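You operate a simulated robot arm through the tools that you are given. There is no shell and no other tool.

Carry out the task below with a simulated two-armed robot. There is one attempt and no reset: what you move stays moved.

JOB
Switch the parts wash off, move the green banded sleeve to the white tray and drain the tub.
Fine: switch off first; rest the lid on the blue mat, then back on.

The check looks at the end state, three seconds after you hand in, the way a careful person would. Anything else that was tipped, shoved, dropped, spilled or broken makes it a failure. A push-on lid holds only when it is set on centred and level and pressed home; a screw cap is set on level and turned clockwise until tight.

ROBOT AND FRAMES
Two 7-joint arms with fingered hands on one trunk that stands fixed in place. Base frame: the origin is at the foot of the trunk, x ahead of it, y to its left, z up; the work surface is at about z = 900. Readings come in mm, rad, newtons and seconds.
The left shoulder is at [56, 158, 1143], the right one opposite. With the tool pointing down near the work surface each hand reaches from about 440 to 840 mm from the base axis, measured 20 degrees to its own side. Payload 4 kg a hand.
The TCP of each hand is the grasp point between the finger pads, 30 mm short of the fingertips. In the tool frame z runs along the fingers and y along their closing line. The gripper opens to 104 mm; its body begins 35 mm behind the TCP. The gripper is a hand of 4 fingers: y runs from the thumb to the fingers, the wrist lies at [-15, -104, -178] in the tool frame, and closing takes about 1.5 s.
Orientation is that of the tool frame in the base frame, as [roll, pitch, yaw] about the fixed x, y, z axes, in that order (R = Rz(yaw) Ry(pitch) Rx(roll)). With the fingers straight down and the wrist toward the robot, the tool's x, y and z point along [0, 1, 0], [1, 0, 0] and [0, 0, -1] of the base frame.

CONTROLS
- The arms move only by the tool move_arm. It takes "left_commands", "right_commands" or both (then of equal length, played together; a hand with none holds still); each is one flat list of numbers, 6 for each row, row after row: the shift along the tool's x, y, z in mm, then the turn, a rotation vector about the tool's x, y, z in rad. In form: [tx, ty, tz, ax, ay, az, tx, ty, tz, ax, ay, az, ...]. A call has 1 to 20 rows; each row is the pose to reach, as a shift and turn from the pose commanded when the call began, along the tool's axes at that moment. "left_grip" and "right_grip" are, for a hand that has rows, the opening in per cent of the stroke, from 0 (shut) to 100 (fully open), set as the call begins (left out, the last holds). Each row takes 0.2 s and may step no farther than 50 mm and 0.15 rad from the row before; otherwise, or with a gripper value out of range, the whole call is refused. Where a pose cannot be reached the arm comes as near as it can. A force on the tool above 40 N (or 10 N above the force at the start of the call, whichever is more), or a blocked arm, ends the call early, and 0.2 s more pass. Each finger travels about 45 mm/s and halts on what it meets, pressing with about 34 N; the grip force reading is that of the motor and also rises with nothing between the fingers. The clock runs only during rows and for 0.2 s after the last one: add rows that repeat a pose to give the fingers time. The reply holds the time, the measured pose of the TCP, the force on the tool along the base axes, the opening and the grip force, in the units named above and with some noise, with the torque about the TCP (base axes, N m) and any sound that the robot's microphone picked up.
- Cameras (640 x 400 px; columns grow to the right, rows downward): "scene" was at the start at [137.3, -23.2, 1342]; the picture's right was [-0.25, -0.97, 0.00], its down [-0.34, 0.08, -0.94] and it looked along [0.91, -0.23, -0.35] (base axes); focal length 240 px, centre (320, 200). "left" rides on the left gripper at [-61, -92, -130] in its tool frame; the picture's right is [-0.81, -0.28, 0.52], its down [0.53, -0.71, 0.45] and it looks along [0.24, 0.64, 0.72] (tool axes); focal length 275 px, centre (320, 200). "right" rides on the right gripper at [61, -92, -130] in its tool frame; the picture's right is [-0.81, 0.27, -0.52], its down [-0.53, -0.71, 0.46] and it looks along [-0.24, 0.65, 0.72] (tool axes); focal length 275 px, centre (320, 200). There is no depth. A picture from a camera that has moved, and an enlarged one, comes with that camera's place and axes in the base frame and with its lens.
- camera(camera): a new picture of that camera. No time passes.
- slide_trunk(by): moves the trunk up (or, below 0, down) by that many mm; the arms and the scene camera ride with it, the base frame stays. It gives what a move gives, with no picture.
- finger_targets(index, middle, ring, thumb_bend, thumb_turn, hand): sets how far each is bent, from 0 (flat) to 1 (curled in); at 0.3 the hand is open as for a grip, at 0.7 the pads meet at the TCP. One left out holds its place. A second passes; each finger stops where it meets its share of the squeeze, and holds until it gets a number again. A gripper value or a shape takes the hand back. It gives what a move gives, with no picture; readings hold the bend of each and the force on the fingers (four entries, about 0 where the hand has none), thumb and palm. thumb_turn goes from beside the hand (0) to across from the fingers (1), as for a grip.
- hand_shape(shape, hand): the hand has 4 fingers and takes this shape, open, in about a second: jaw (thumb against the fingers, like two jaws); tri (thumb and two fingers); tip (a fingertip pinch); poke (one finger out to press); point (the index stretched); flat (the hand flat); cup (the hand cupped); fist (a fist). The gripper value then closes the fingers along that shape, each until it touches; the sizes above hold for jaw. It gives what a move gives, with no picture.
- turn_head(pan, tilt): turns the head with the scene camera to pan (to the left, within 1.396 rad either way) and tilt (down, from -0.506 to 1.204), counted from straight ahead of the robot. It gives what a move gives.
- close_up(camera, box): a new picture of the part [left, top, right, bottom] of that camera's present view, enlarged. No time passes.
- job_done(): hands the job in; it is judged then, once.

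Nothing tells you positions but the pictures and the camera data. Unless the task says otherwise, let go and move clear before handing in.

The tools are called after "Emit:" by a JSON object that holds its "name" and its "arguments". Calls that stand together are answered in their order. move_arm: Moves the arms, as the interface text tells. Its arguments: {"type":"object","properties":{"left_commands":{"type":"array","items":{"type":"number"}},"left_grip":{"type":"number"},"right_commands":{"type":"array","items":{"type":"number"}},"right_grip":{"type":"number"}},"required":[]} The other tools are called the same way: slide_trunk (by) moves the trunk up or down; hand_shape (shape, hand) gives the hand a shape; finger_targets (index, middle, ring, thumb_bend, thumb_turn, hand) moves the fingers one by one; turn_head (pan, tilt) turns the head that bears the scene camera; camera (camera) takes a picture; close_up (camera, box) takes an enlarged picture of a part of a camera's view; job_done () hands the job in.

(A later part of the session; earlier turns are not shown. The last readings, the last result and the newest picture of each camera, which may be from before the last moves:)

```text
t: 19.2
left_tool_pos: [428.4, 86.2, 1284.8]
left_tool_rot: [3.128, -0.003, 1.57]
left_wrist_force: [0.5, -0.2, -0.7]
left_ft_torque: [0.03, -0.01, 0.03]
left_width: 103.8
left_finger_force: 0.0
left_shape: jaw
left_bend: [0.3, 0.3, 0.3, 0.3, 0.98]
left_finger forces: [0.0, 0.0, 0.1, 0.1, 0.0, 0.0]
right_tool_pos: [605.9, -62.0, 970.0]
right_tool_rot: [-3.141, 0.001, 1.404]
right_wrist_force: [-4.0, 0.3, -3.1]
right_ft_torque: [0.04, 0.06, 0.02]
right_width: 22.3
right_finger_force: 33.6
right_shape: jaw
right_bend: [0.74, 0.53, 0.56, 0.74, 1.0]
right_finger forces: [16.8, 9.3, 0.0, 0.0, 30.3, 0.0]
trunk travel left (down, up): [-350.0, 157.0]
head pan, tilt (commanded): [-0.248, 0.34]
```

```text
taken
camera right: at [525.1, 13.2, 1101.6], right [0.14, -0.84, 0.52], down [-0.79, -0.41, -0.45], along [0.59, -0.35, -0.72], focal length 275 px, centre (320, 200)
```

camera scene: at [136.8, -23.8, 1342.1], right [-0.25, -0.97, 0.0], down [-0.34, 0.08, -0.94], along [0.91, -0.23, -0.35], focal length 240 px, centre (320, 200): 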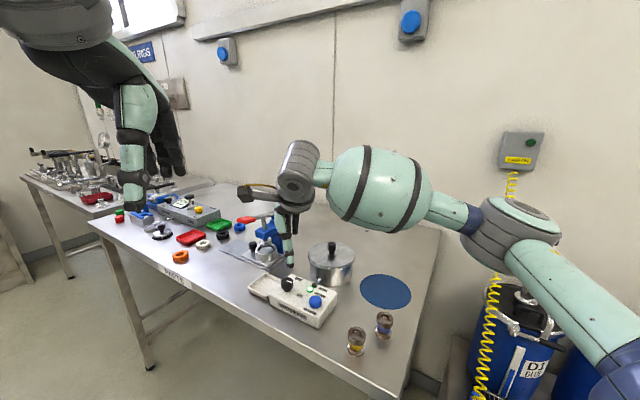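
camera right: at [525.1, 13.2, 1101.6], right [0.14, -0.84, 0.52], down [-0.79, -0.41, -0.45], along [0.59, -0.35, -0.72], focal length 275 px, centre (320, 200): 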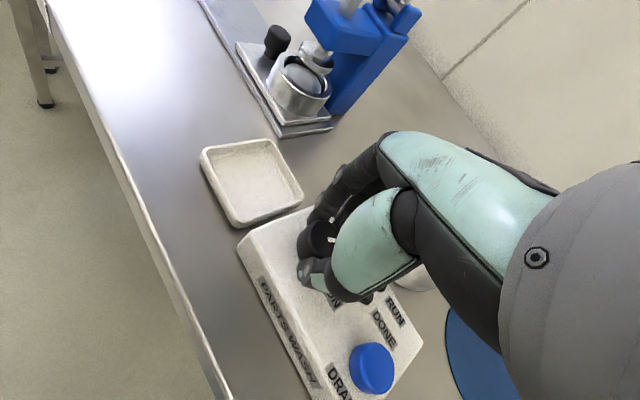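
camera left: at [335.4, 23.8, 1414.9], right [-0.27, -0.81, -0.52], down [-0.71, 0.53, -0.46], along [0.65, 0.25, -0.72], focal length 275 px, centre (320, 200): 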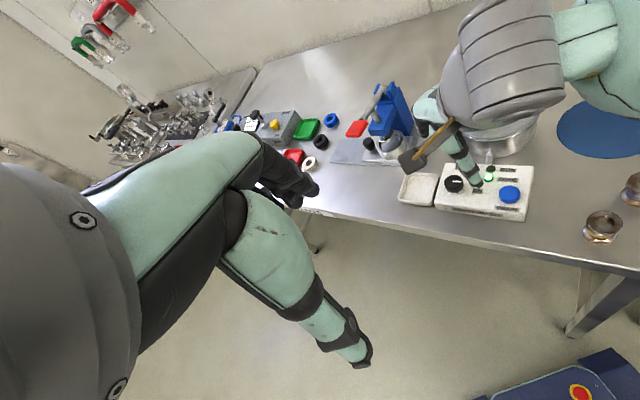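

The grip is firm again, so I'll turn the remaining angle counter-clockwise.

Emit:
{"name": "move_arm", "arguments": {"right_commands": [0, 0, 0, 0, 0, -0.1, 0, 0, 0, 0, 0, -0.2, 0, 0, 0, 0, 0, -0.3, 0, 0, 0, 0, 0, -0.4, 0, 0, 0, 0, 0, -0.5, 0, 0, 0, 0, 0, -0.6, 0, 0, 0, 0, 0, -0.6]}}

Emit:
{"name": "camera", "arguments": {"camera": "right"}}

Emit:
{"name": "close_up", "arguments": {"camera": "scene", "box": [240, 230, 336, 310]}}

```text
t: 20.8
left_tool_pos: [428.9, 83.3, 1286.3]
left_tool_rot: [3.127, -0.002, 1.57]
left_wrist_force: [0.2, 0.2, 0.3]
left_ft_torque: [0.0, -0.01, -0.01]
left_width: 103.6
left_finger_force: 0.1
left_shape: jaw
left_bend: [0.3, 0.3, 0.3, 0.3, 0.98]
left_finger forces: [0.1, 0.0, 0.0, 0.0, 0.0, 0.0]
right_tool_pos: [606.2, -65.2, 971.1]
right_tool_rot: [3.141, -0.002, 2.002]
right_wrist_force: [-6.2, -13.2, 0.3]
right_ft_torque: [-0.28, 0.16, -0.17]
right_width: 21.6
right_finger_force: 34.2
right_shape: jaw
right_bend: [0.74, 0.54, 0.56, 0.74, 1.0]
right_finger forces: [13.2, 10.6, 0.0, 0.1, 35.9, 0.0]
trunk travel left (down, up): [-350.0, 157.0]
head pan, tilt (commanded): [-0.248, 0.34]
```

```text
taken
camera right: at [496.8, -48.0, 1101.3], right [0.59, -0.62, 0.52], down [-0.42, -0.78, -0.46], along [0.69, 0.05, -0.72], focal length 275 px, centre (320, 200)
```

right: 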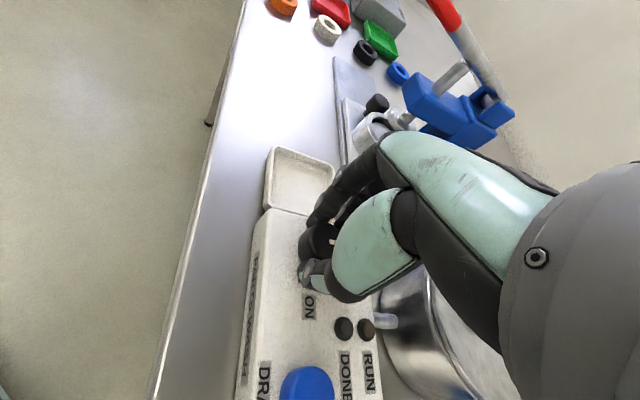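

```text
5.00 times, centred on (288, 270) of scene
camera zoom: at [136.1, -25.1, 1342.1], right [-0.25, -0.97, 0.0], down [-0.34, 0.08, -0.94], along [0.91, -0.23, -0.35], focal length 1202 px, centre (480, -150)
```

zoom: 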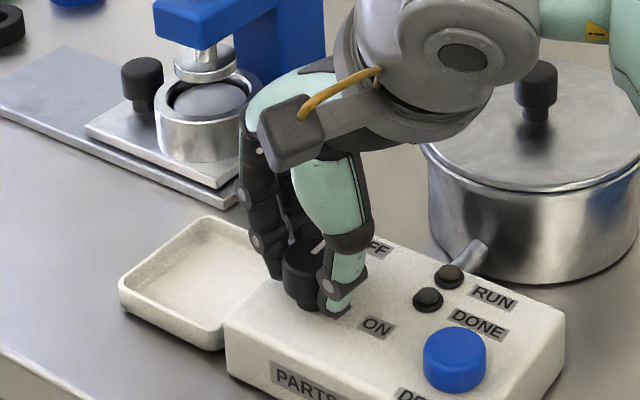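

The torque is rising a little, which may mean the stop is near. I'll nudge a touch further, then release and look.

Emit:
{"name": "move_arm", "arguments": {"right_commands": [0, 0, 0, 0, 0, -0.06, 0, 0, 0, 0, 0, -0.12, 0, 0, 0, 0, 0, -0.12]}}

Emit:
{"name": "move_arm", "arguments": {"right_commands": [0, 0, 0, 0, 0, 0, 0, 0, 0, 0, 0, 0, 0, 0, 0, 0, 0, 0, 0, 0, 0, 0, 0, 0, 0, 0, 0, 0, 0, 0], "right_grip": 60}}

Emit:
{"name": "close_up", "arguments": {"camera": "scene", "box": [240, 230, 336, 310]}}

Emit:
{"name": "close_up", "arguments": {"camera": "right", "box": [230, 190, 360, 330]}}

```text
t: 21.6
left_tool_pos: [429.6, 83.5, 1286.9]
left_tool_rot: [3.128, -0.003, 1.57]
left_wrist_force: [-1.0, 0.4, -0.4]
left_ft_torque: [0.01, -0.01, -0.02]
left_width: 103.6
left_finger_force: 0.1
left_shape: jaw
left_bend: [0.3, 0.3, 0.3, 0.3, 0.98]
left_finger forces: [0.0, 0.0, 0.0, 0.1, 0.1, 0.1]
right_tool_pos: [606.7, -65.7, 969.8]
right_tool_rot: [3.141, 0.003, 2.122]
right_wrist_force: [-4.7, -17.8, 2.1]
right_ft_torque: [-0.4, 0.11, -0.24]
right_width: 21.4
right_finger_force: 33.3
right_shape: jaw
right_bend: [0.74, 0.55, 0.56, 0.74, 1.0]
right_finger forces: [13.1, 12.2, 0.0, 0.0, 36.2, 0.0]
trunk travel left (down, up): [-350.0, 157.0]
head pan, tilt (commanded): [-0.248, 0.34]
```

```text
t: 22.8
left_tool_pos: [429.3, 85.9, 1286.2]
left_tool_rot: [3.128, -0.002, 1.57]
left_wrist_force: [0.7, -1.1, 0.4]
left_ft_torque: [0.03, -0.01, -0.01]
left_width: 104.1
left_finger_force: 0.1
left_shape: jaw
left_bend: [0.3, 0.3, 0.3, 0.3, 0.98]
left_finger forces: [0.1, 0.0, 0.0, 0.1, 0.0, 0.1]
right_tool_pos: [607.6, -62.2, 970.3]
right_tool_rot: [3.141, 0.001, 2.122]
right_wrist_force: [0.3, -0.4, -0.3]
right_ft_torque: [0.01, -0.01, 0.01]
right_width: 61.9
right_finger_force: 0.0
right_shape: jaw
right_bend: [0.29, 0.41, 0.37, 0.65, 1.0]
right_finger forces: [0.0, 0.1, 0.0, 0.1, 0.1, 0.1]
trunk travel left (down, up): [-350.0, 157.0]
head pan, tilt (commanded): [-0.248, 0.34]
```

```text
5.00 times, centred on (288, 270) of scene
camera zoom: at [137.3, -23.7, 1342.0], right [-0.24, -0.97, 0.0], down [-0.34, 0.08, -0.94], along [0.91, -0.23, -0.35], focal length 1202 px, centre (480, -150)
```

zoom: 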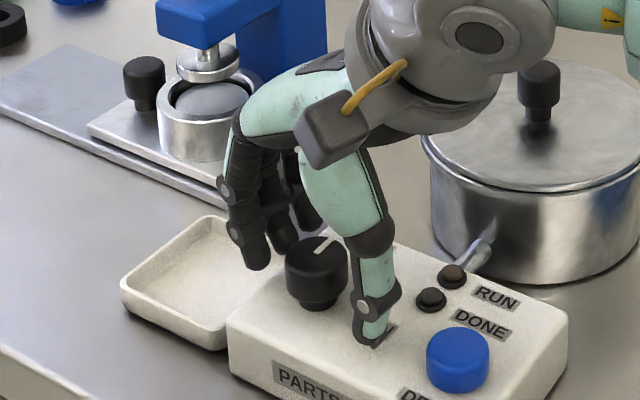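

```text
2.86 times, centred on (295, 260) of right
camera zoom: at [496.3, -58.8, 1101.0], right [0.66, -0.55, 0.52], down [-0.33, -0.83, -0.46], along [0.68, 0.13, -0.72], focal length 786 px, centre (391, 29)
```

zoom: 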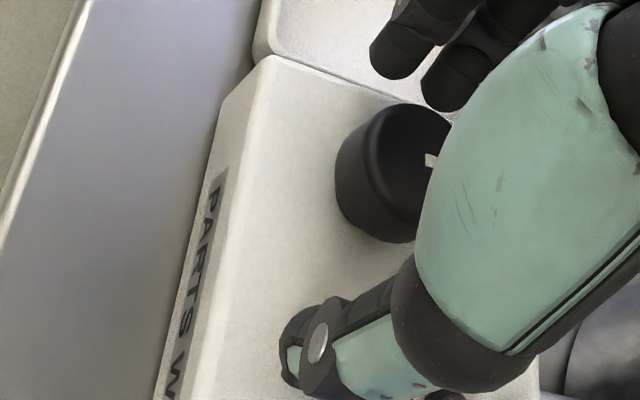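

Next I'll lift the hand clear to check the pointer.

Emit:
{"name": "move_arm", "arguments": {"right_commands": [0, 0, -30, 0, 0, 0, 0, 0, -60, 0, 0, 0, 0, -10, -100, 0, 0, 0.14, 0, -40, -130, 0, 0, 0.28, 0, -60, -150, 0, 0, 0.42, 0, -60, -150, 0, 0, 0.55, 0, -60, -150, 0, 0, 0.55]}}

Emit:
{"name": "camera", "arguments": {"camera": "right"}}

Emit:
{"name": "close_up", "arguments": {"camera": "scene", "box": [240, 220, 370, 320]}}

Emit:
{"name": "close_up", "arguments": {"camera": "left", "box": [390, 120, 550, 220]}}

```text
t: 24.4
left_tool_pos: [429.5, 86.5, 1285.7]
left_tool_rot: [3.131, -0.001, 1.57]
left_wrist_force: [0.1, -0.5, -0.3]
left_ft_torque: [0.01, 0.01, -0.01]
left_width: 104.1
left_finger_force: 0.0
left_shape: jaw
left_bend: [0.3, 0.3, 0.3, 0.3, 0.98]
left_finger forces: [0.0, 0.0, 0.0, 0.2, 0.0, 0.0]
right_tool_pos: [554.4, -92.5, 1120.7]
right_tool_rot: [3.141, -0.001, 1.571]
right_wrist_force: [1.1, 0.0, -0.1]
right_ft_torque: [-0.02, 0.01, 0.06]
right_width: 62.0
right_finger_force: 0.1
right_shape: jaw
right_bend: [0.29, 0.41, 0.37, 0.65, 1.0]
right_finger forces: [0.1, 0.0, 0.1, 0.0, 0.0, 0.0]
trunk travel left (down, up): [-350.0, 157.0]
head pan, tilt (commanded): [-0.248, 0.34]
```

```text
taken
camera right: at [462.6, -31.9, 1250.6], right [0.27, -0.81, 0.52], down [-0.71, -0.53, -0.46], along [0.65, -0.24, -0.72], focal length 275 px, centre (320, 200)
```

right: 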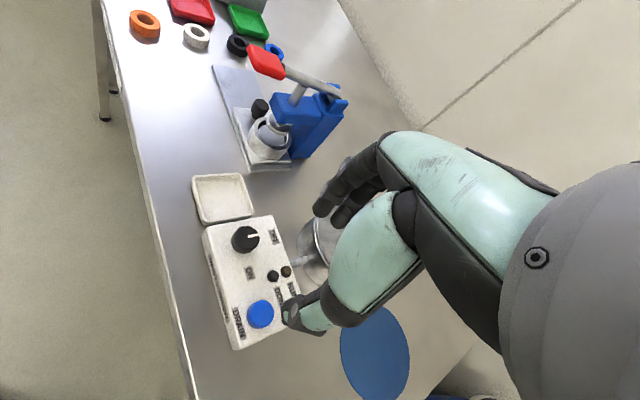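

```text
4.00 times, centred on (305, 270) of scene
camera zoom: at [137.1, -23.8, 1342.0], right [-0.25, -0.97, 0.0], down [-0.34, 0.08, -0.94], along [0.91, -0.23, -0.35], focal length 962 px, centre (380, -80)
```

zoom: 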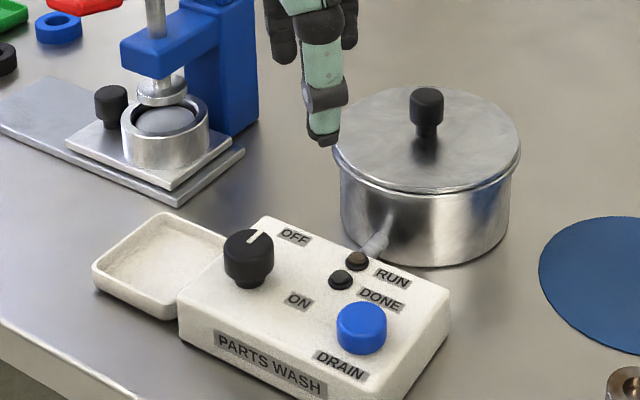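

```text
4.00 times, centred on (470, 170) of left
camera zoom: at [335.9, 23.9, 1414.7], right [-0.27, -0.81, -0.52], down [-0.71, 0.53, -0.46], along [0.65, 0.25, -0.72], focal length 1101 px, centre (-280, 320)
```

zoom: 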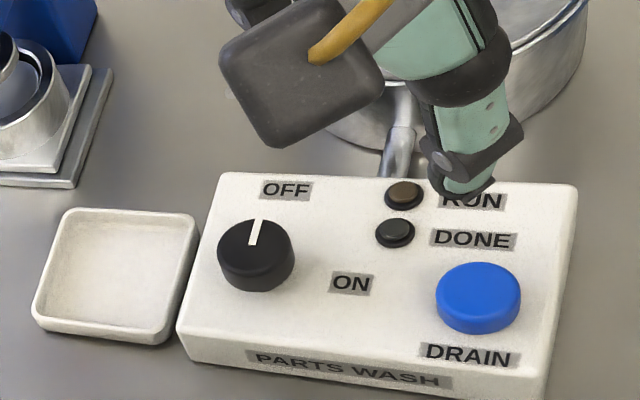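

The pointer is now square on OFF with both lights out, so the wash is off. The lid knob triangulates to about (687, -196, top 996), so I'll move the right hand above it.

Emit:
{"name": "move_arm", "arguments": {"right_commands": [-21, 27, 6, 0, 0, 0, -42, 53, 12, 0, 0, 0, -62, 80, 18, 0, 0, 0, -83, 106, 24, 0, 0, 0, -104, 133, 30, 0, 0, 0, -104, 133, 30, 0, 0, 0, -104, 133, 30, 0, 0, 0], "right_grip": 65}}

Emit:
{"name": "camera", "arguments": {"camera": "right"}}

Emit:
{"name": "close_up", "arguments": {"camera": "scene", "box": [260, 200, 420, 300]}}

Emit:
{"name": "close_up", "arguments": {"camera": "left", "box": [400, 50, 640, 200]}}

```text
t: 26.0
left_tool_pos: [429.9, 86.2, 1285.1]
left_tool_rot: [3.131, -0.002, 1.572]
left_wrist_force: [0.0, -0.7, -0.2]
left_ft_torque: [0.0, -0.04, 0.01]
left_width: 103.8
left_finger_force: 0.1
left_shape: jaw
left_bend: [0.3, 0.3, 0.3, 0.3, 0.98]
left_finger forces: [0.0, 0.0, 0.0, 0.0, 0.1, 0.0]
right_tool_pos: [687.5, -196.7, 1090.0]
right_tool_rot: [-3.14, 0.001, 1.572]
right_wrist_force: [-0.1, -0.8, 0.6]
right_ft_torque: [0.0, 0.01, 0.0]
right_width: 67.3
right_finger_force: 0.0
right_shape: jaw
right_bend: [0.28, 0.39, 0.36, 0.62, 1.0]
right_finger forces: [0.0, 0.1, 0.0, 0.0, 0.0, 0.0]
trunk travel left (down, up): [-350.0, 157.0]
head pan, tilt (commanded): [-0.248, 0.34]
```

```text
taken
camera right: at [596.2, -135.4, 1220.8], right [0.28, -0.81, 0.52], down [-0.71, -0.53, -0.46], along [0.65, -0.24, -0.72], focal length 275 px, centre (320, 200)
```

right: 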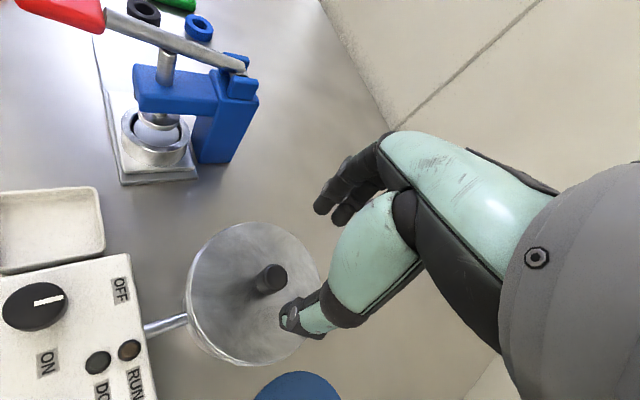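

```text
4.00 times, centred on (340, 250) of scene
camera zoom: at [137.5, -23.4, 1342.0], right [-0.25, -0.97, 0.0], down [-0.34, 0.08, -0.94], along [0.91, -0.23, -0.35], focal length 962 px, centre (240, 0)
```

zoom: 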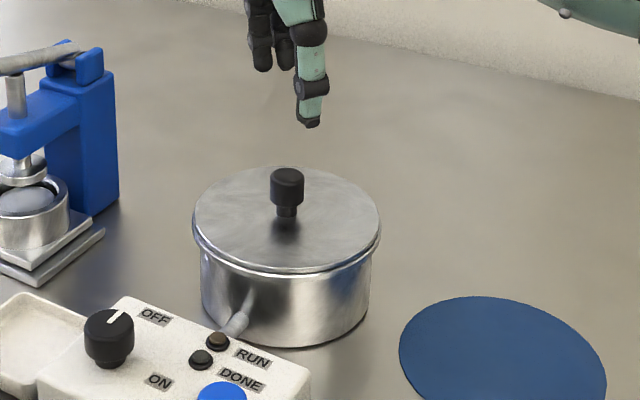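

```text
2.67 times, centred on (520, 125) of left
camera zoom: at [336.1, 24.2, 1414.7], right [-0.27, -0.81, -0.52], down [-0.71, 0.53, -0.46], along [0.65, 0.24, -0.72], focal length 734 px, centre (-213, 400)
```

zoom: 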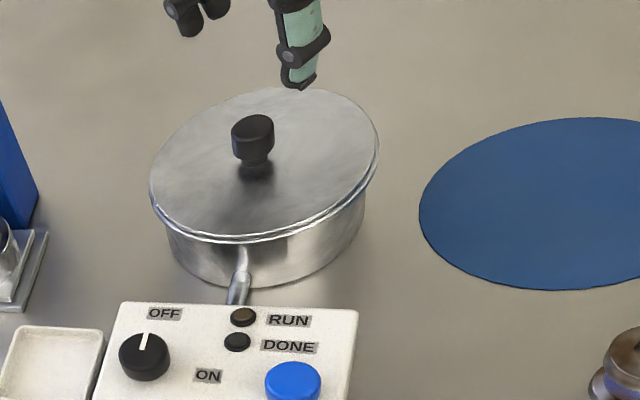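

The hand is over the lid knob, which looks a few mm farther ahead. I'll descend partway and re-check the alignment.

Emit:
{"name": "move_arm", "arguments": {"right_commands": [0, 1.5, 25, 0, 0, 0, 0, 3, 50, 0, 0, 0, 0, 3, 50, 0, 0, 0]}}

Emit:
{"name": "camera", "arguments": {"camera": "right"}}

Emit:
{"name": "close_up", "arguments": {"camera": "right", "box": [200, 190, 360, 330]}}

Emit:
{"name": "close_up", "arguments": {"camera": "scene", "box": [280, 210, 380, 290]}}

Emit:
{"name": "close_up", "arguments": {"camera": "left", "box": [430, 60, 560, 170]}}

```text
t: 26.8
left_tool_pos: [429.6, 85.9, 1286.4]
left_tool_rot: [3.13, -0.001, 1.572]
left_wrist_force: [0.5, -0.7, 1.2]
left_ft_torque: [-0.02, 0.02, 0.01]
left_width: 104.0
left_finger_force: 0.2
left_shape: jaw
left_bend: [0.3, 0.3, 0.3, 0.3, 0.98]
left_finger forces: [0.0, 0.1, 0.1, 0.0, 0.0, 0.0]
right_tool_pos: [690.7, -196.6, 1039.4]
right_tool_rot: [-3.139, 0.0, 1.572]
right_wrist_force: [0.7, 0.1, 1.0]
right_ft_torque: [-0.01, 0.06, -0.02]
right_width: 66.9
right_finger_force: 0.2
right_shape: jaw
right_bend: [0.28, 0.39, 0.36, 0.62, 1.0]
right_finger forces: [0.0, 0.0, 0.0, 0.0, 0.0, 0.0]
trunk travel left (down, up): [-350.0, 157.0]
head pan, tilt (commanded): [-0.248, 0.34]
```

```text
taken
camera right: at [598.4, -136.1, 1170.3], right [0.28, -0.81, 0.52], down [-0.71, -0.53, -0.46], along [0.65, -0.24, -0.72], focal length 275 px, centre (320, 200)
```

right: 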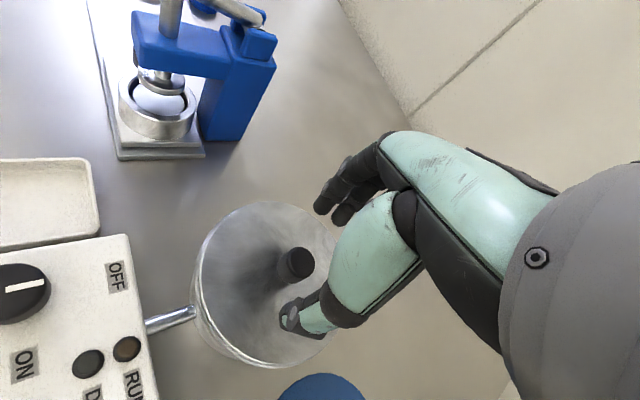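

```text
2.86 times, centred on (280, 260) of right
camera zoom: at [598.4, -136.1, 1170.3], right [0.28, -0.81, 0.52], down [-0.71, -0.53, -0.46], along [0.65, -0.24, -0.72], focal length 786 px, centre (434, 29)
```

zoom: 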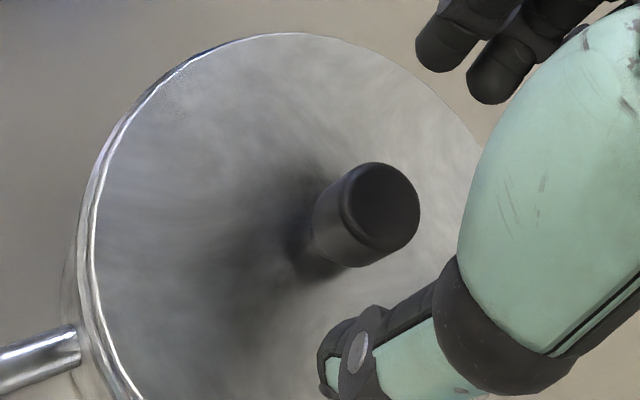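

```text
5.00 times, centred on (330, 250) of scene
camera zoom: at [137.2, -22.9, 1342.0], right [-0.25, -0.97, 0.0], down [-0.34, 0.08, -0.94], along [0.91, -0.23, -0.35], focal length 1202 px, centre (270, -50)
```

zoom: 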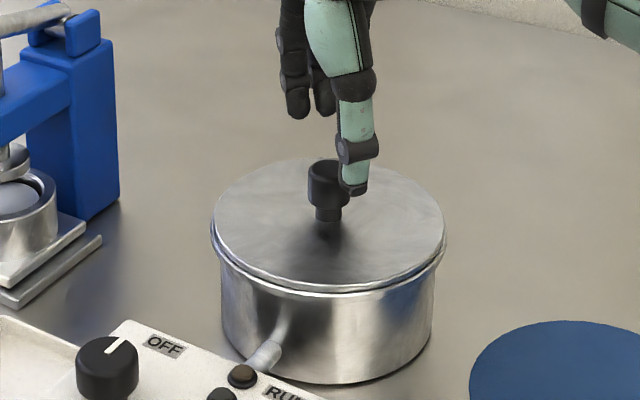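

```text
3.64 times, centred on (495, 115) of left
camera zoom: at [335.8, 24.8, 1414.8], right [-0.27, -0.81, -0.52], down [-0.71, 0.53, -0.46], along [0.65, 0.24, -0.72], focal length 1001 px, centre (-316, 509)
```

zoom: 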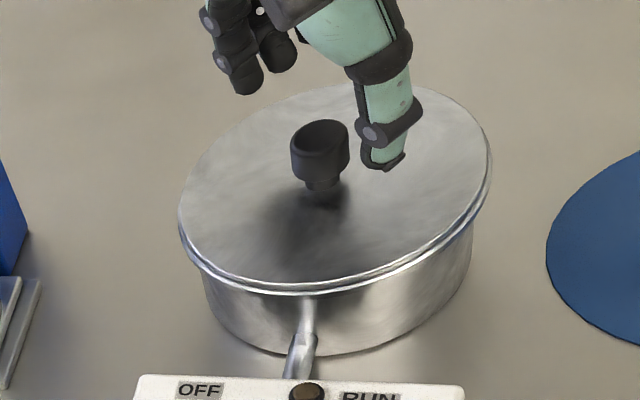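

The knob needs about +2 mm in x and -2 mm in y. I'll correct that and lower to z of about 1000, where the fingertips stay clear of the lid surface near z 964.

Emit:
{"name": "move_arm", "arguments": {"right_commands": [-1.5, 2, 12, 0, 0, 0, -1.5, 2, 26, 0, 0, 0, -1.5, 2, 38, 0, 0, 0, -1.5, 2, 38, 0, 0, 0]}}

Emit:
{"name": "close_up", "arguments": {"camera": "right", "box": [230, 170, 390, 330]}}

Emit:
{"name": "close_up", "arguments": {"camera": "scene", "box": [280, 210, 380, 290]}}

Emit:
{"name": "close_up", "arguments": {"camera": "left", "box": [430, 60, 560, 170]}}

```text
t: 27.8
left_tool_pos: [430.8, 86.7, 1284.9]
left_tool_rot: [3.129, -0.001, 1.571]
left_wrist_force: [-0.7, -0.6, -0.1]
left_ft_torque: [-0.01, -0.02, 0.0]
left_width: 103.8
left_finger_force: 0.1
left_shape: jaw
left_bend: [0.3, 0.3, 0.3, 0.3, 0.98]
left_finger forces: [0.0, 0.0, 0.0, 0.0, 0.0, 0.0]
right_tool_pos: [694.2, -199.2, 1001.3]
right_tool_rot: [3.141, 0.002, 1.572]
right_wrist_force: [0.2, -0.8, 0.3]
right_ft_torque: [0.03, 0.05, -0.02]
right_width: 67.0
right_finger_force: 0.1
right_shape: jaw
right_bend: [0.28, 0.39, 0.36, 0.62, 1.0]
right_finger forces: [0.0, 0.1, 0.1, 0.0, 0.1, 0.0]
trunk travel left (down, up): [-350.0, 157.0]
head pan, tilt (commanded): [-0.248, 0.34]
```

```text
2.50 times, centred on (310, 250) of right
camera zoom: at [601.4, -139.1, 1131.6], right [0.28, -0.81, 0.52], down [-0.71, -0.53, -0.46], along [0.65, -0.24, -0.72], focal length 688 px, centre (345, 75)
```

zoom: 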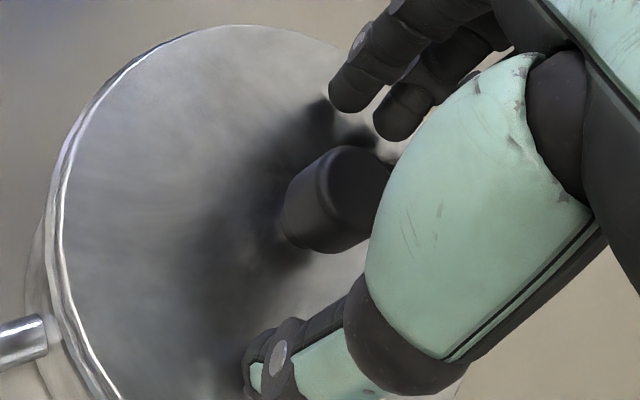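

```text
5.00 times, centred on (330, 250) of scene
camera zoom: at [137.5, -23.1, 1342.0], right [-0.25, -0.97, 0.0], down [-0.34, 0.08, -0.94], along [0.91, -0.23, -0.35], focal length 1202 px, centre (270, -50)
```

zoom: 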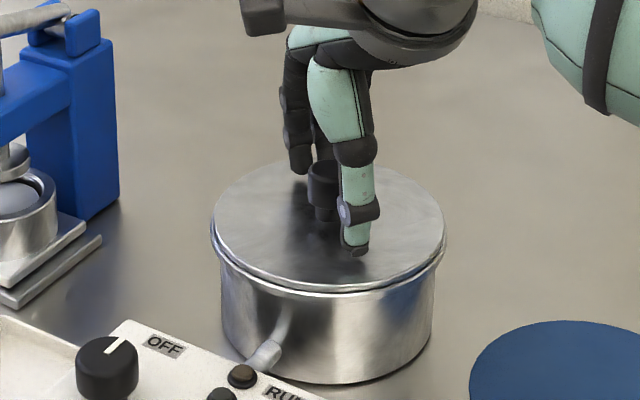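

```text
3.64 times, centred on (495, 115) of left
camera zoom: at [336.2, 24.6, 1414.7], right [-0.27, -0.81, -0.52], down [-0.71, 0.53, -0.46], along [0.65, 0.24, -0.72], focal length 1001 px, centre (-316, 509)
```

zoom: 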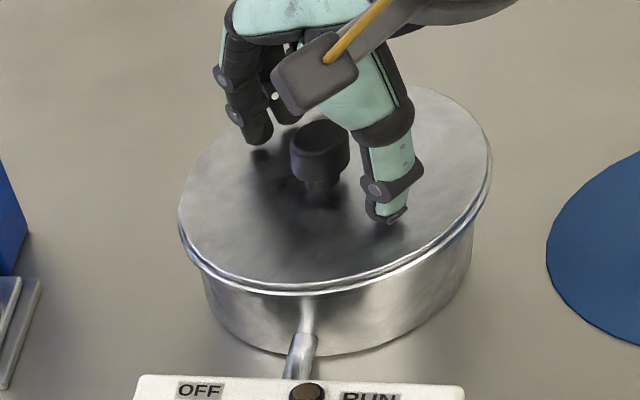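

The knob is centred between the thumb and the fingers, so I'll close on it.

Emit:
{"name": "move_arm", "arguments": {"right_commands": [0, 0, 0, 0, 0, 0, 0, 0, 0, 0, 0, 0, 0, 0, 0, 0, 0, 0, 0, 0, 0, 0, 0, 0, 0, 0, 0, 0, 0, 0, 0, 0, 0, 0, 0, 0, 0, 0, 0, 0, 0, 0], "right_grip": 0}}

Emit:
{"name": "close_up", "arguments": {"camera": "right", "box": [230, 170, 390, 330]}}

Emit:
{"name": "close_up", "arguments": {"camera": "left", "box": [430, 60, 560, 170]}}

Emit:
{"name": "close_up", "arguments": {"camera": "scene", "box": [280, 210, 380, 290]}}

```text
t: 29.4
left_tool_pos: [429.9, 87.0, 1284.3]
left_tool_rot: [3.128, -0.001, 1.571]
left_wrist_force: [-0.8, 0.4, -0.2]
left_ft_torque: [-0.03, 0.0, 0.03]
left_width: 103.9
left_finger_force: 0.1
left_shape: jaw
left_bend: [0.3, 0.3, 0.3, 0.3, 0.98]
left_finger forces: [0.0, 0.1, 0.0, 0.0, 0.1, 0.1]
right_tool_pos: [693.2, -200.3, 1000.9]
right_tool_rot: [-3.141, -0.002, 1.574]
right_wrist_force: [-0.8, 0.6, -0.2]
right_ft_torque: [-0.01, -0.02, 0.03]
right_width: 15.3
right_finger_force: 34.1
right_shape: jaw
right_bend: [0.73, 0.65, 0.7, 0.75, 1.0]
right_finger forces: [19.8, 8.9, 0.0, 0.0, 29.3, 0.0]
trunk travel left (down, up): [-350.0, 157.0]
head pan, tilt (commanded): [-0.248, 0.34]
heard: snap
```

```text
2.50 times, centred on (310, 250) of right
camera zoom: at [601.4, -139.0, 1131.8], right [0.28, -0.81, 0.52], down [-0.71, -0.53, -0.46], along [0.65, -0.24, -0.72], focal length 688 px, centre (345, 75)
```

zoom: 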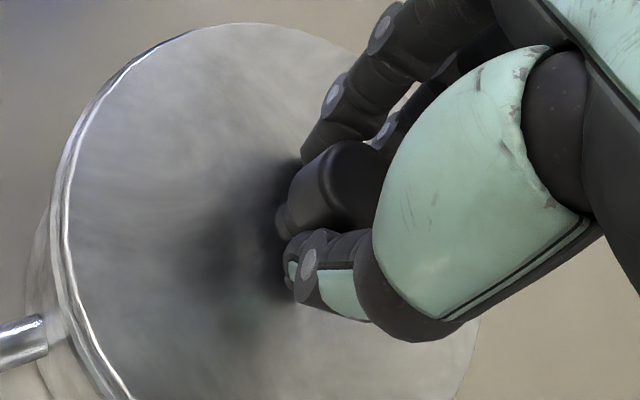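

```text
3.64 times, centred on (495, 115) of left
camera zoom: at [336.2, 24.5, 1414.7], right [-0.27, -0.81, -0.52], down [-0.71, 0.53, -0.46], along [0.65, 0.24, -0.72], focal length 1001 px, centre (-316, 509)
```

zoom: 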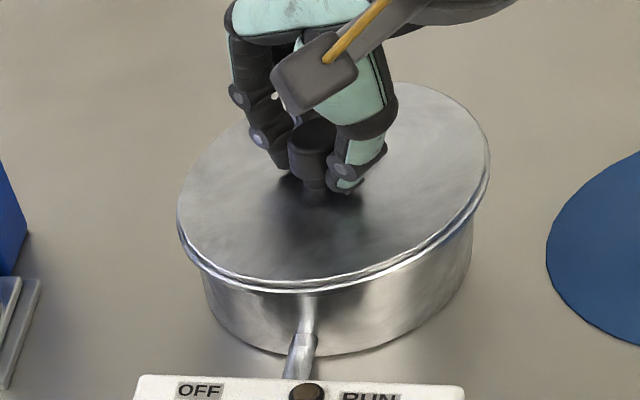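

```text
5.00 times, centred on (330, 250) of scene
camera zoom: at [137.6, -23.2, 1342.0], right [-0.25, -0.97, 0.0], down [-0.34, 0.08, -0.94], along [0.91, -0.23, -0.35], focal length 1202 px, centre (270, -50)
```

zoom: 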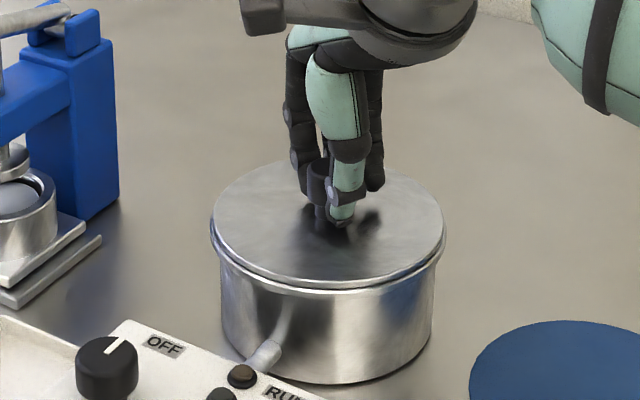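

I heard a snap, so the lid's push fit may have let go as I gripped it. I'll keep this grip pose in mind for putting it back (693.2, -200.3, 1000.9) and lift slowly.

Emit:
{"name": "move_arm", "arguments": {"right_commands": [0, 0, -4, 0, 0, 0, 0, 0, -8, 0, 0, 0, 0, 0, -12, 0, 0, 0, 0, 0, -16, 0, 0, 0, 0, 0, -20, 0, 0, 0, 0, 0, -20, 0, 0, 0]}}

Emit:
{"name": "close_up", "arguments": {"camera": "scene", "box": [280, 210, 380, 290]}}

Emit:
{"name": "close_up", "arguments": {"camera": "left", "box": [430, 60, 560, 170]}}

```text
t: 30.8
left_tool_pos: [429.2, 86.5, 1284.7]
left_tool_rot: [3.129, -0.002, 1.57]
left_wrist_force: [-0.3, -0.8, 0.1]
left_ft_torque: [-0.04, 0.01, -0.02]
left_width: 104.0
left_finger_force: 0.1
left_shape: jaw
left_bend: [0.3, 0.3, 0.3, 0.3, 0.98]
left_finger forces: [0.0, 0.0, 0.0, 0.0, 0.0, 0.1]
right_tool_pos: [693.3, -200.0, 1021.9]
right_tool_rot: [3.141, 0.001, 1.572]
right_wrist_force: [-0.1, -1.1, -0.6]
right_ft_torque: [-0.01, -0.01, 0.0]
right_width: 15.0
right_finger_force: 33.9
right_shape: jaw
right_bend: [0.73, 0.65, 0.7, 0.75, 1.0]
right_finger forces: [19.8, 9.0, 0.0, 0.0, 29.4, 0.1]
trunk travel left (down, up): [-350.0, 157.0]
head pan, tilt (commanded): [-0.248, 0.34]
```

```text
5.00 times, centred on (330, 250) of scene
camera zoom: at [137.7, -23.3, 1341.9], right [-0.25, -0.97, 0.0], down [-0.34, 0.08, -0.94], along [0.91, -0.23, -0.35], focal length 1202 px, centre (270, -50)
```

zoom: 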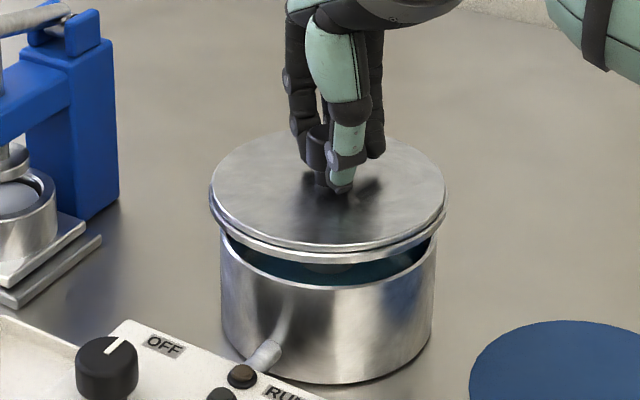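

```text
3.64 times, centred on (495, 115) of left
camera zoom: at [336.4, 24.4, 1414.6], right [-0.27, -0.81, -0.52], down [-0.71, 0.53, -0.46], along [0.65, 0.24, -0.72], focal length 1001 px, centre (-316, 509)
```

zoom: 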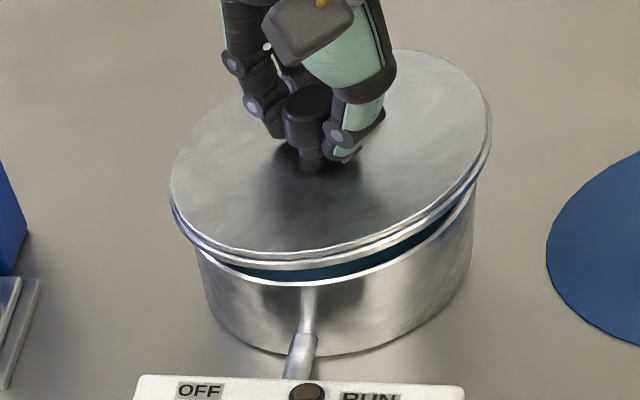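

The lid came up level, showing liquid in the tub below. I'll lift it clear and carry it over to the blue mat, centred at about (584, -312).

Emit:
{"name": "move_arm", "arguments": {"right_commands": [0, 0, -20, 0, 0, 0, 0, 0, -40, 0, 0, 0, 0, 0, -60, 0, 0, 0, -16, -16, -65, 0, 0, 0, -32, -32, -65, 0, 0, 0, -48, -47, -65, 0, 0, 0, -64, -62, -65, 0, 0, 0, -80, -78, -65, 0, 0, 0, -96, -94, -65, 0, 0, 0, -112, -109, -65, 0, 0, 0, -112, -109, -65, 0, 0, 0, -112, -109, -65, 0, 0, 0]}}

Emit:
{"name": "camera", "arguments": {"camera": "scene"}}

Emit:
{"name": "close_up", "arguments": {"camera": "scene", "box": [300, 220, 440, 340]}}

Emit:
{"name": "camera", "arguments": {"camera": "right"}}

Emit:
{"name": "camera", "arguments": {"camera": "left"}}

```text
t: 33.4
left_tool_pos: [430.2, 86.1, 1285.1]
left_tool_rot: [3.129, -0.002, 1.571]
left_wrist_force: [0.4, -0.7, -0.8]
left_ft_torque: [0.0, 0.03, 0.0]
left_width: 104.1
left_finger_force: 0.2
left_shape: jaw
left_bend: [0.3, 0.3, 0.3, 0.3, 0.98]
left_finger forces: [0.1, 0.0, 0.1, 0.1, 0.0, 0.1]
right_tool_pos: [586.2, -310.5, 1087.6]
right_tool_rot: [3.141, 0.0, 1.573]
right_wrist_force: [0.4, -0.7, -0.9]
right_ft_torque: [-0.01, 0.0, 0.03]
right_width: 14.9
right_finger_force: 33.8
right_shape: jaw
right_bend: [0.73, 0.65, 0.7, 0.75, 1.0]
right_finger forces: [19.9, 9.4, 0.0, 0.0, 29.3, 0.0]
trunk travel left (down, up): [-350.0, 157.0]
head pan, tilt (commanded): [-0.248, 0.34]
```

```text
taken
camera scene: at [137.6, -23.4, 1342.0], right [-0.25, -0.97, 0.0], down [-0.34, 0.08, -0.94], along [0.91, -0.23, -0.35], focal length 240 px, centre (320, 200)
```

scene: 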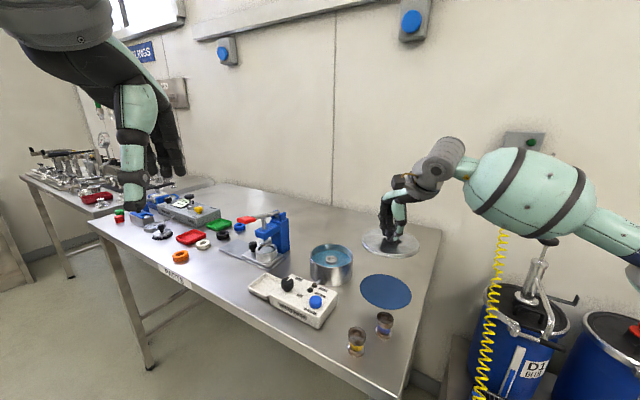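

```text
3.33 times, centred on (370, 280) of scene
camera zoom: at [137.6, -23.4, 1342.0], right [-0.25, -0.97, 0.0], down [-0.34, 0.08, -0.94], along [0.91, -0.23, -0.35], focal length 802 px, centre (153, -67)
```

zoom: 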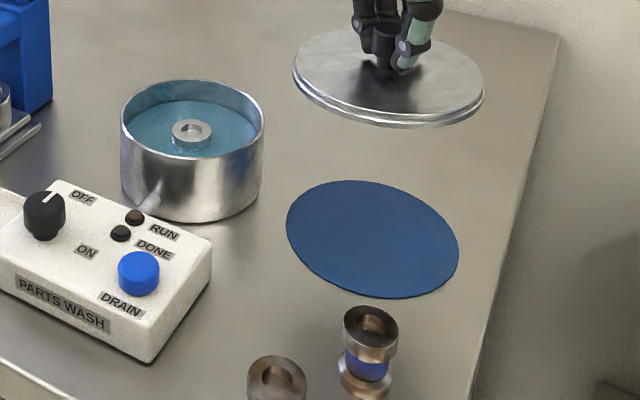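

```text
taken
camera right: at [493.6, -250.1, 1217.3], right [0.28, -0.81, 0.52], down [-0.71, -0.53, -0.45], along [0.64, -0.24, -0.72], focal length 275 px, centre (320, 200)
```

right: 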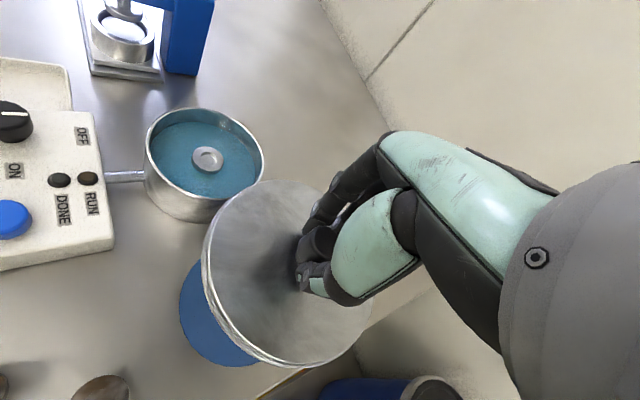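

```text
taken
camera left: at [336.5, 24.2, 1414.6], right [-0.27, -0.81, -0.52], down [-0.71, 0.53, -0.46], along [0.65, 0.25, -0.72], focal length 275 px, centre (320, 200)
```

left: 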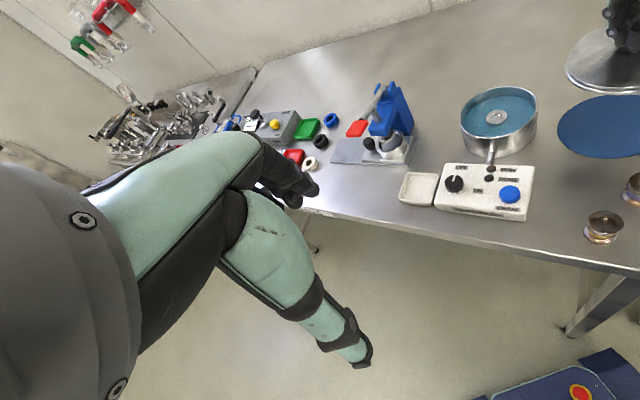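

The lid is held level. The sleeve stands upright in the blue liquid at the centre of the tub. I'll lower the lid toward the mat and check before contact.

Emit:
{"name": "move_arm", "arguments": {"right_commands": [-1, 0, 25, 0, 0, 0, -2, 0, 50, 0, 0, 0, -3.5, 0, 75, 0, 0, 0, -3.5, 0, 100, 0, 0, 0, -3.5, 0, 118, 0, 0, 0, -3.5, 0, 118, 0, 0, 0]}}

Emit:
{"name": "close_up", "arguments": {"camera": "scene", "box": [330, 240, 450, 330]}}

Emit:
{"name": "camera", "arguments": {"camera": "right"}}

Emit:
{"name": "close_up", "arguments": {"camera": "left", "box": [500, 70, 640, 190]}}

```text
t: 34.8
left_tool_pos: [429.3, 85.5, 1285.8]
left_tool_rot: [3.128, -0.002, 1.571]
left_wrist_force: [0.1, -0.2, 0.5]
left_ft_torque: [0.0, -0.01, -0.03]
left_width: 104.1
left_finger_force: 0.1
left_shape: jaw
left_bend: [0.3, 0.3, 0.3, 0.3, 0.98]
left_finger forces: [0.0, 0.0, 0.0, 0.0, 0.0, 0.1]
right_tool_pos: [585.3, -314.1, 968.2]
right_tool_rot: [-3.14, 0.001, 1.572]
right_wrist_force: [1.1, -0.7, -0.9]
right_ft_torque: [0.0, -0.01, 0.0]
right_width: 15.0
right_finger_force: 33.7
right_shape: jaw
right_bend: [0.73, 0.65, 0.7, 0.75, 1.0]
right_finger forces: [20.2, 9.5, 0.0, 0.0, 29.4, 0.0]
trunk travel left (down, up): [-350.0, 157.0]
head pan, tilt (commanded): [-0.248, 0.34]
```

```text
4.44 times, centred on (390, 285) of scene
camera zoom: at [137.3, -23.2, 1342.0], right [-0.25, -0.97, 0.0], down [-0.34, 0.08, -0.94], along [0.91, -0.23, -0.35], focal length 1069 px, centre (9, -178)
```

zoom: 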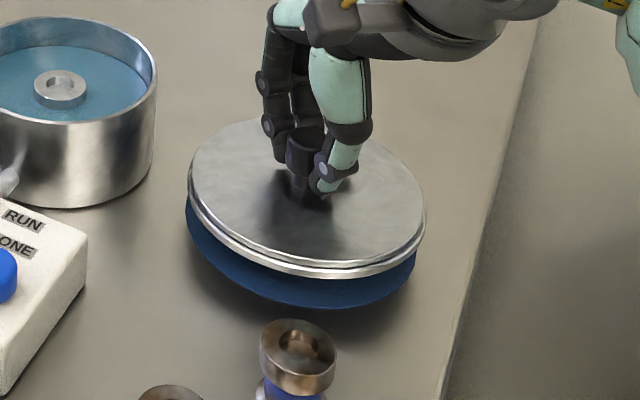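

```text
taken
camera right: at [492.6, -253.5, 1098.4], right [0.28, -0.81, 0.52], down [-0.71, -0.53, -0.45], along [0.64, -0.24, -0.72], focal length 275 px, centre (320, 200)
```

right: 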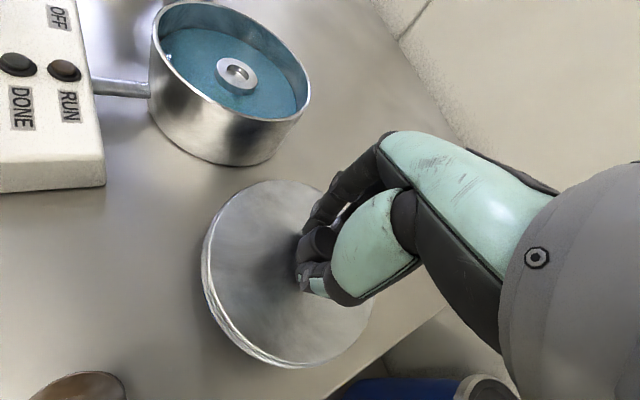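

```text
3.33 times, centred on (570, 130) of left
camera zoom: at [336.1, 24.5, 1414.7], right [-0.27, -0.81, -0.52], down [-0.71, 0.53, -0.46], along [0.65, 0.24, -0.72], focal length 918 px, centre (-513, 433)
```

zoom: 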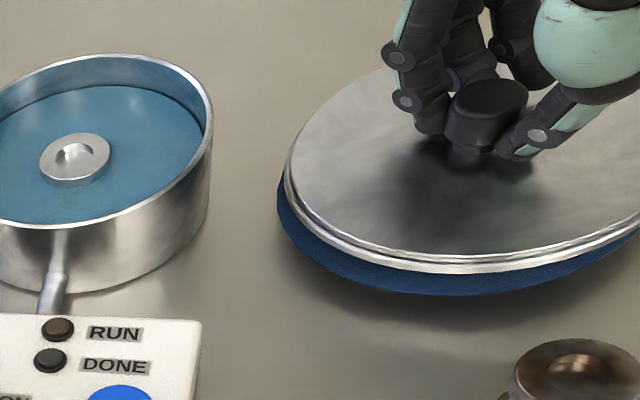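

The lid is nicely over the mat, about 2 mm off. I'll correct that and lower until it touches.

Emit:
{"name": "move_arm", "arguments": {"right_commands": [1.5, 0, 4, 0, 0, 0, 1.5, 0, 8, 0, 0, 0, 1.5, 0, 11, 0, 0, 0, 1.5, 0, 13, 0, 0, 0, 1.5, 0, 13, 0, 0, 0]}}

Emit:
{"name": "close_up", "arguments": {"camera": "scene", "box": [330, 240, 450, 330]}}

Emit:
{"name": "close_up", "arguments": {"camera": "left", "box": [500, 70, 640, 190]}}

```text
t: 36.0
left_tool_pos: [430.2, 85.9, 1285.6]
left_tool_rot: [3.131, -0.002, 1.57]
left_wrist_force: [-0.1, -0.4, 0.3]
left_ft_torque: [-0.01, -0.03, -0.01]
left_width: 103.9
left_finger_force: 0.1
left_shape: jaw
left_bend: [0.3, 0.3, 0.3, 0.3, 0.98]
left_finger forces: [0.1, 0.0, 0.0, 0.0, 0.0, 0.1]
right_tool_pos: [584.1, -313.6, 956.4]
right_tool_rot: [3.141, 0.0, 1.572]
right_wrist_force: [-1.0, -0.8, -1.7]
right_ft_torque: [0.01, 0.02, -0.03]
right_width: 14.9
right_finger_force: 34.6
right_shape: jaw
right_bend: [0.73, 0.65, 0.7, 0.75, 1.0]
right_finger forces: [20.1, 9.5, 0.0, 0.0, 29.4, 0.0]
trunk travel left (down, up): [-350.0, 157.0]
head pan, tilt (commanded): [-0.248, 0.34]
```

```text
4.44 times, centred on (390, 285) of scene
camera zoom: at [137.4, -23.3, 1342.0], right [-0.25, -0.97, 0.0], down [-0.34, 0.08, -0.94], along [0.91, -0.23, -0.35], focal length 1069 px, centre (9, -178)
```

zoom: 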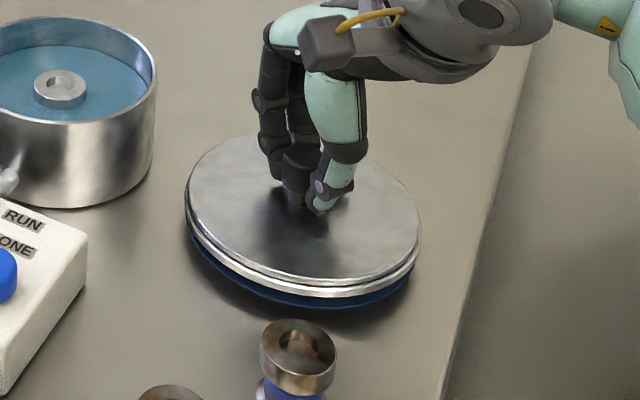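

```text
3.33 times, centred on (570, 130) of left
camera zoom: at [336.3, 24.4, 1414.6], right [-0.27, -0.81, -0.52], down [-0.71, 0.53, -0.46], along [0.65, 0.24, -0.72], focal length 918 px, centre (-513, 433)
```

zoom: 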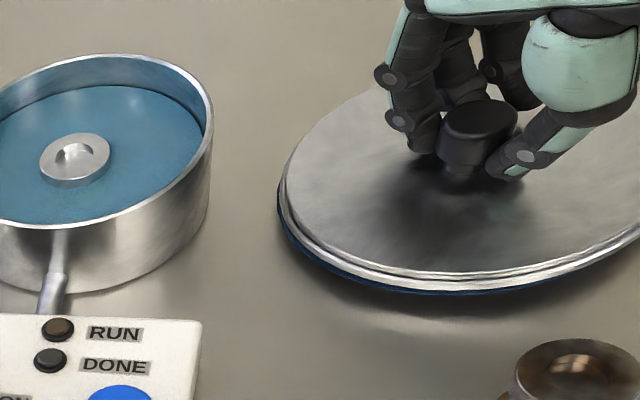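

The lid is still a few mm above the mat, so I'll keep lowering gently.

Emit:
{"name": "move_arm", "arguments": {"right_commands": [0, 0, 2, 0, 0, 0, 0, 0, 4, 0, 0, 0, 0, 0, 5, 0, 0, 0, 0, 0, 5, 0, 0, 0]}}

Emit:
{"name": "close_up", "arguments": {"camera": "scene", "box": [330, 240, 450, 330]}}

Emit:
{"name": "close_up", "arguments": {"camera": "left", "box": [500, 70, 640, 190]}}

```text
t: 37.0
left_tool_pos: [430.6, 85.5, 1284.7]
left_tool_rot: [3.13, -0.001, 1.57]
left_wrist_force: [0.2, -0.1, -0.1]
left_ft_torque: [0.01, 0.01, 0.03]
left_width: 103.9
left_finger_force: 0.1
left_shape: jaw
left_bend: [0.3, 0.3, 0.3, 0.3, 0.98]
left_finger forces: [0.0, 0.0, 0.1, 0.0, 0.1, 0.2]
right_tool_pos: [584.8, -312.4, 951.6]
right_tool_rot: [3.141, 0.001, 1.573]
right_wrist_force: [-0.2, -0.5, -1.8]
right_ft_torque: [0.02, 0.01, 0.05]
right_width: 15.2
right_finger_force: 34.3
right_shape: jaw
right_bend: [0.73, 0.65, 0.7, 0.75, 1.0]
right_finger forces: [20.1, 9.4, 0.0, 0.0, 29.4, 0.0]
trunk travel left (down, up): [-350.0, 157.0]
head pan, tilt (commanded): [-0.248, 0.34]
```

```text
4.44 times, centred on (390, 285) of scene
camera zoom: at [137.5, -23.3, 1342.0], right [-0.25, -0.97, 0.0], down [-0.34, 0.08, -0.94], along [0.91, -0.23, -0.35], focal length 1069 px, centre (9, -178)
```

zoom: 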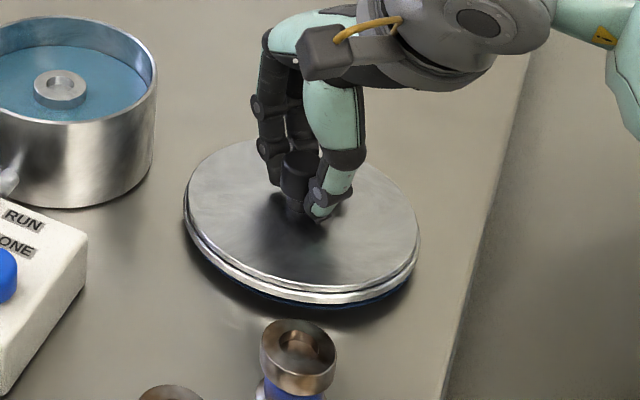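

```text
3.33 times, centred on (570, 130) of left
camera zoom: at [336.3, 24.4, 1414.6], right [-0.27, -0.81, -0.52], down [-0.71, 0.53, -0.46], along [0.65, 0.24, -0.72], focal length 918 px, centre (-513, 433)
```

zoom: 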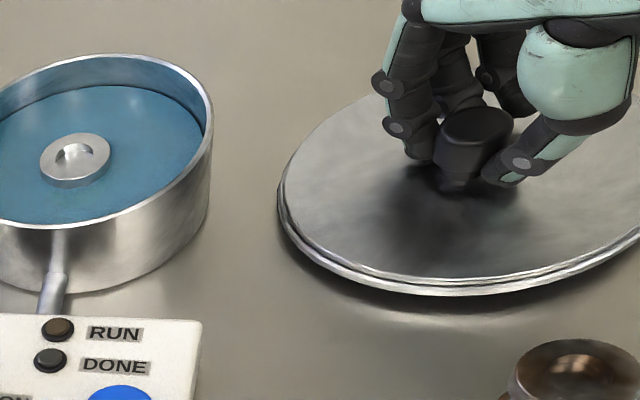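

Almost down. I'll step by a millimetre or two until I feel contact.

Emit:
{"name": "move_arm", "arguments": {"right_commands": [0, 0, 1, 0, 0, 0, 0, 0, 2, 0, 0, 0, 0, 0, 2, 0, 0, 0]}}

Emit:
{"name": "close_up", "arguments": {"camera": "scene", "box": [350, 265, 440, 325]}}

```text
t: 37.8
left_tool_pos: [429.6, 85.8, 1284.9]
left_tool_rot: [3.129, 0.001, 1.57]
left_wrist_force: [-0.4, -0.3, 0.9]
left_ft_torque: [0.01, 0.03, 0.0]
left_width: 103.8
left_finger_force: 0.0
left_shape: jaw
left_bend: [0.3, 0.3, 0.3, 0.3, 0.98]
left_finger forces: [0.0, 0.1, 0.1, 0.0, 0.0, 0.0]
right_tool_pos: [585.2, -311.9, 947.8]
right_tool_rot: [3.141, 0.0, 1.571]
right_wrist_force: [0.2, 0.6, -0.4]
right_ft_torque: [0.01, 0.0, -0.03]
right_width: 15.3
right_finger_force: 34.2
right_shape: jaw
right_bend: [0.73, 0.65, 0.7, 0.75, 1.0]
right_finger forces: [20.1, 9.5, 0.0, 0.1, 29.4, 0.0]
trunk travel left (down, up): [-350.0, 157.0]
head pan, tilt (commanded): [-0.248, 0.34]
```

```text
6.67 times, centred on (395, 295) of scene
camera zoom: at [137.5, -23.3, 1342.0], right [-0.25, -0.97, 0.0], down [-0.34, 0.08, -0.94], along [0.91, -0.23, -0.35], focal length 1603 px, centre (-180, -433)
```

zoom: 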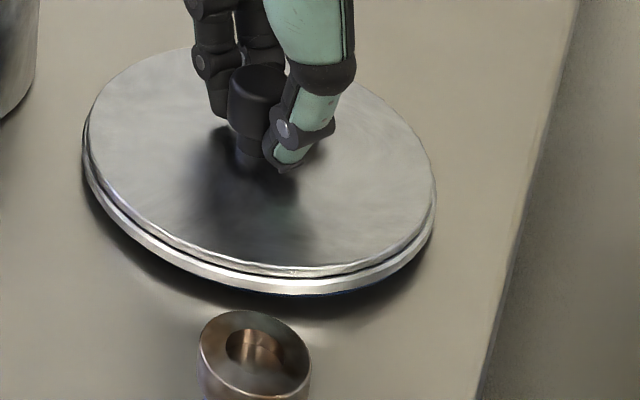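

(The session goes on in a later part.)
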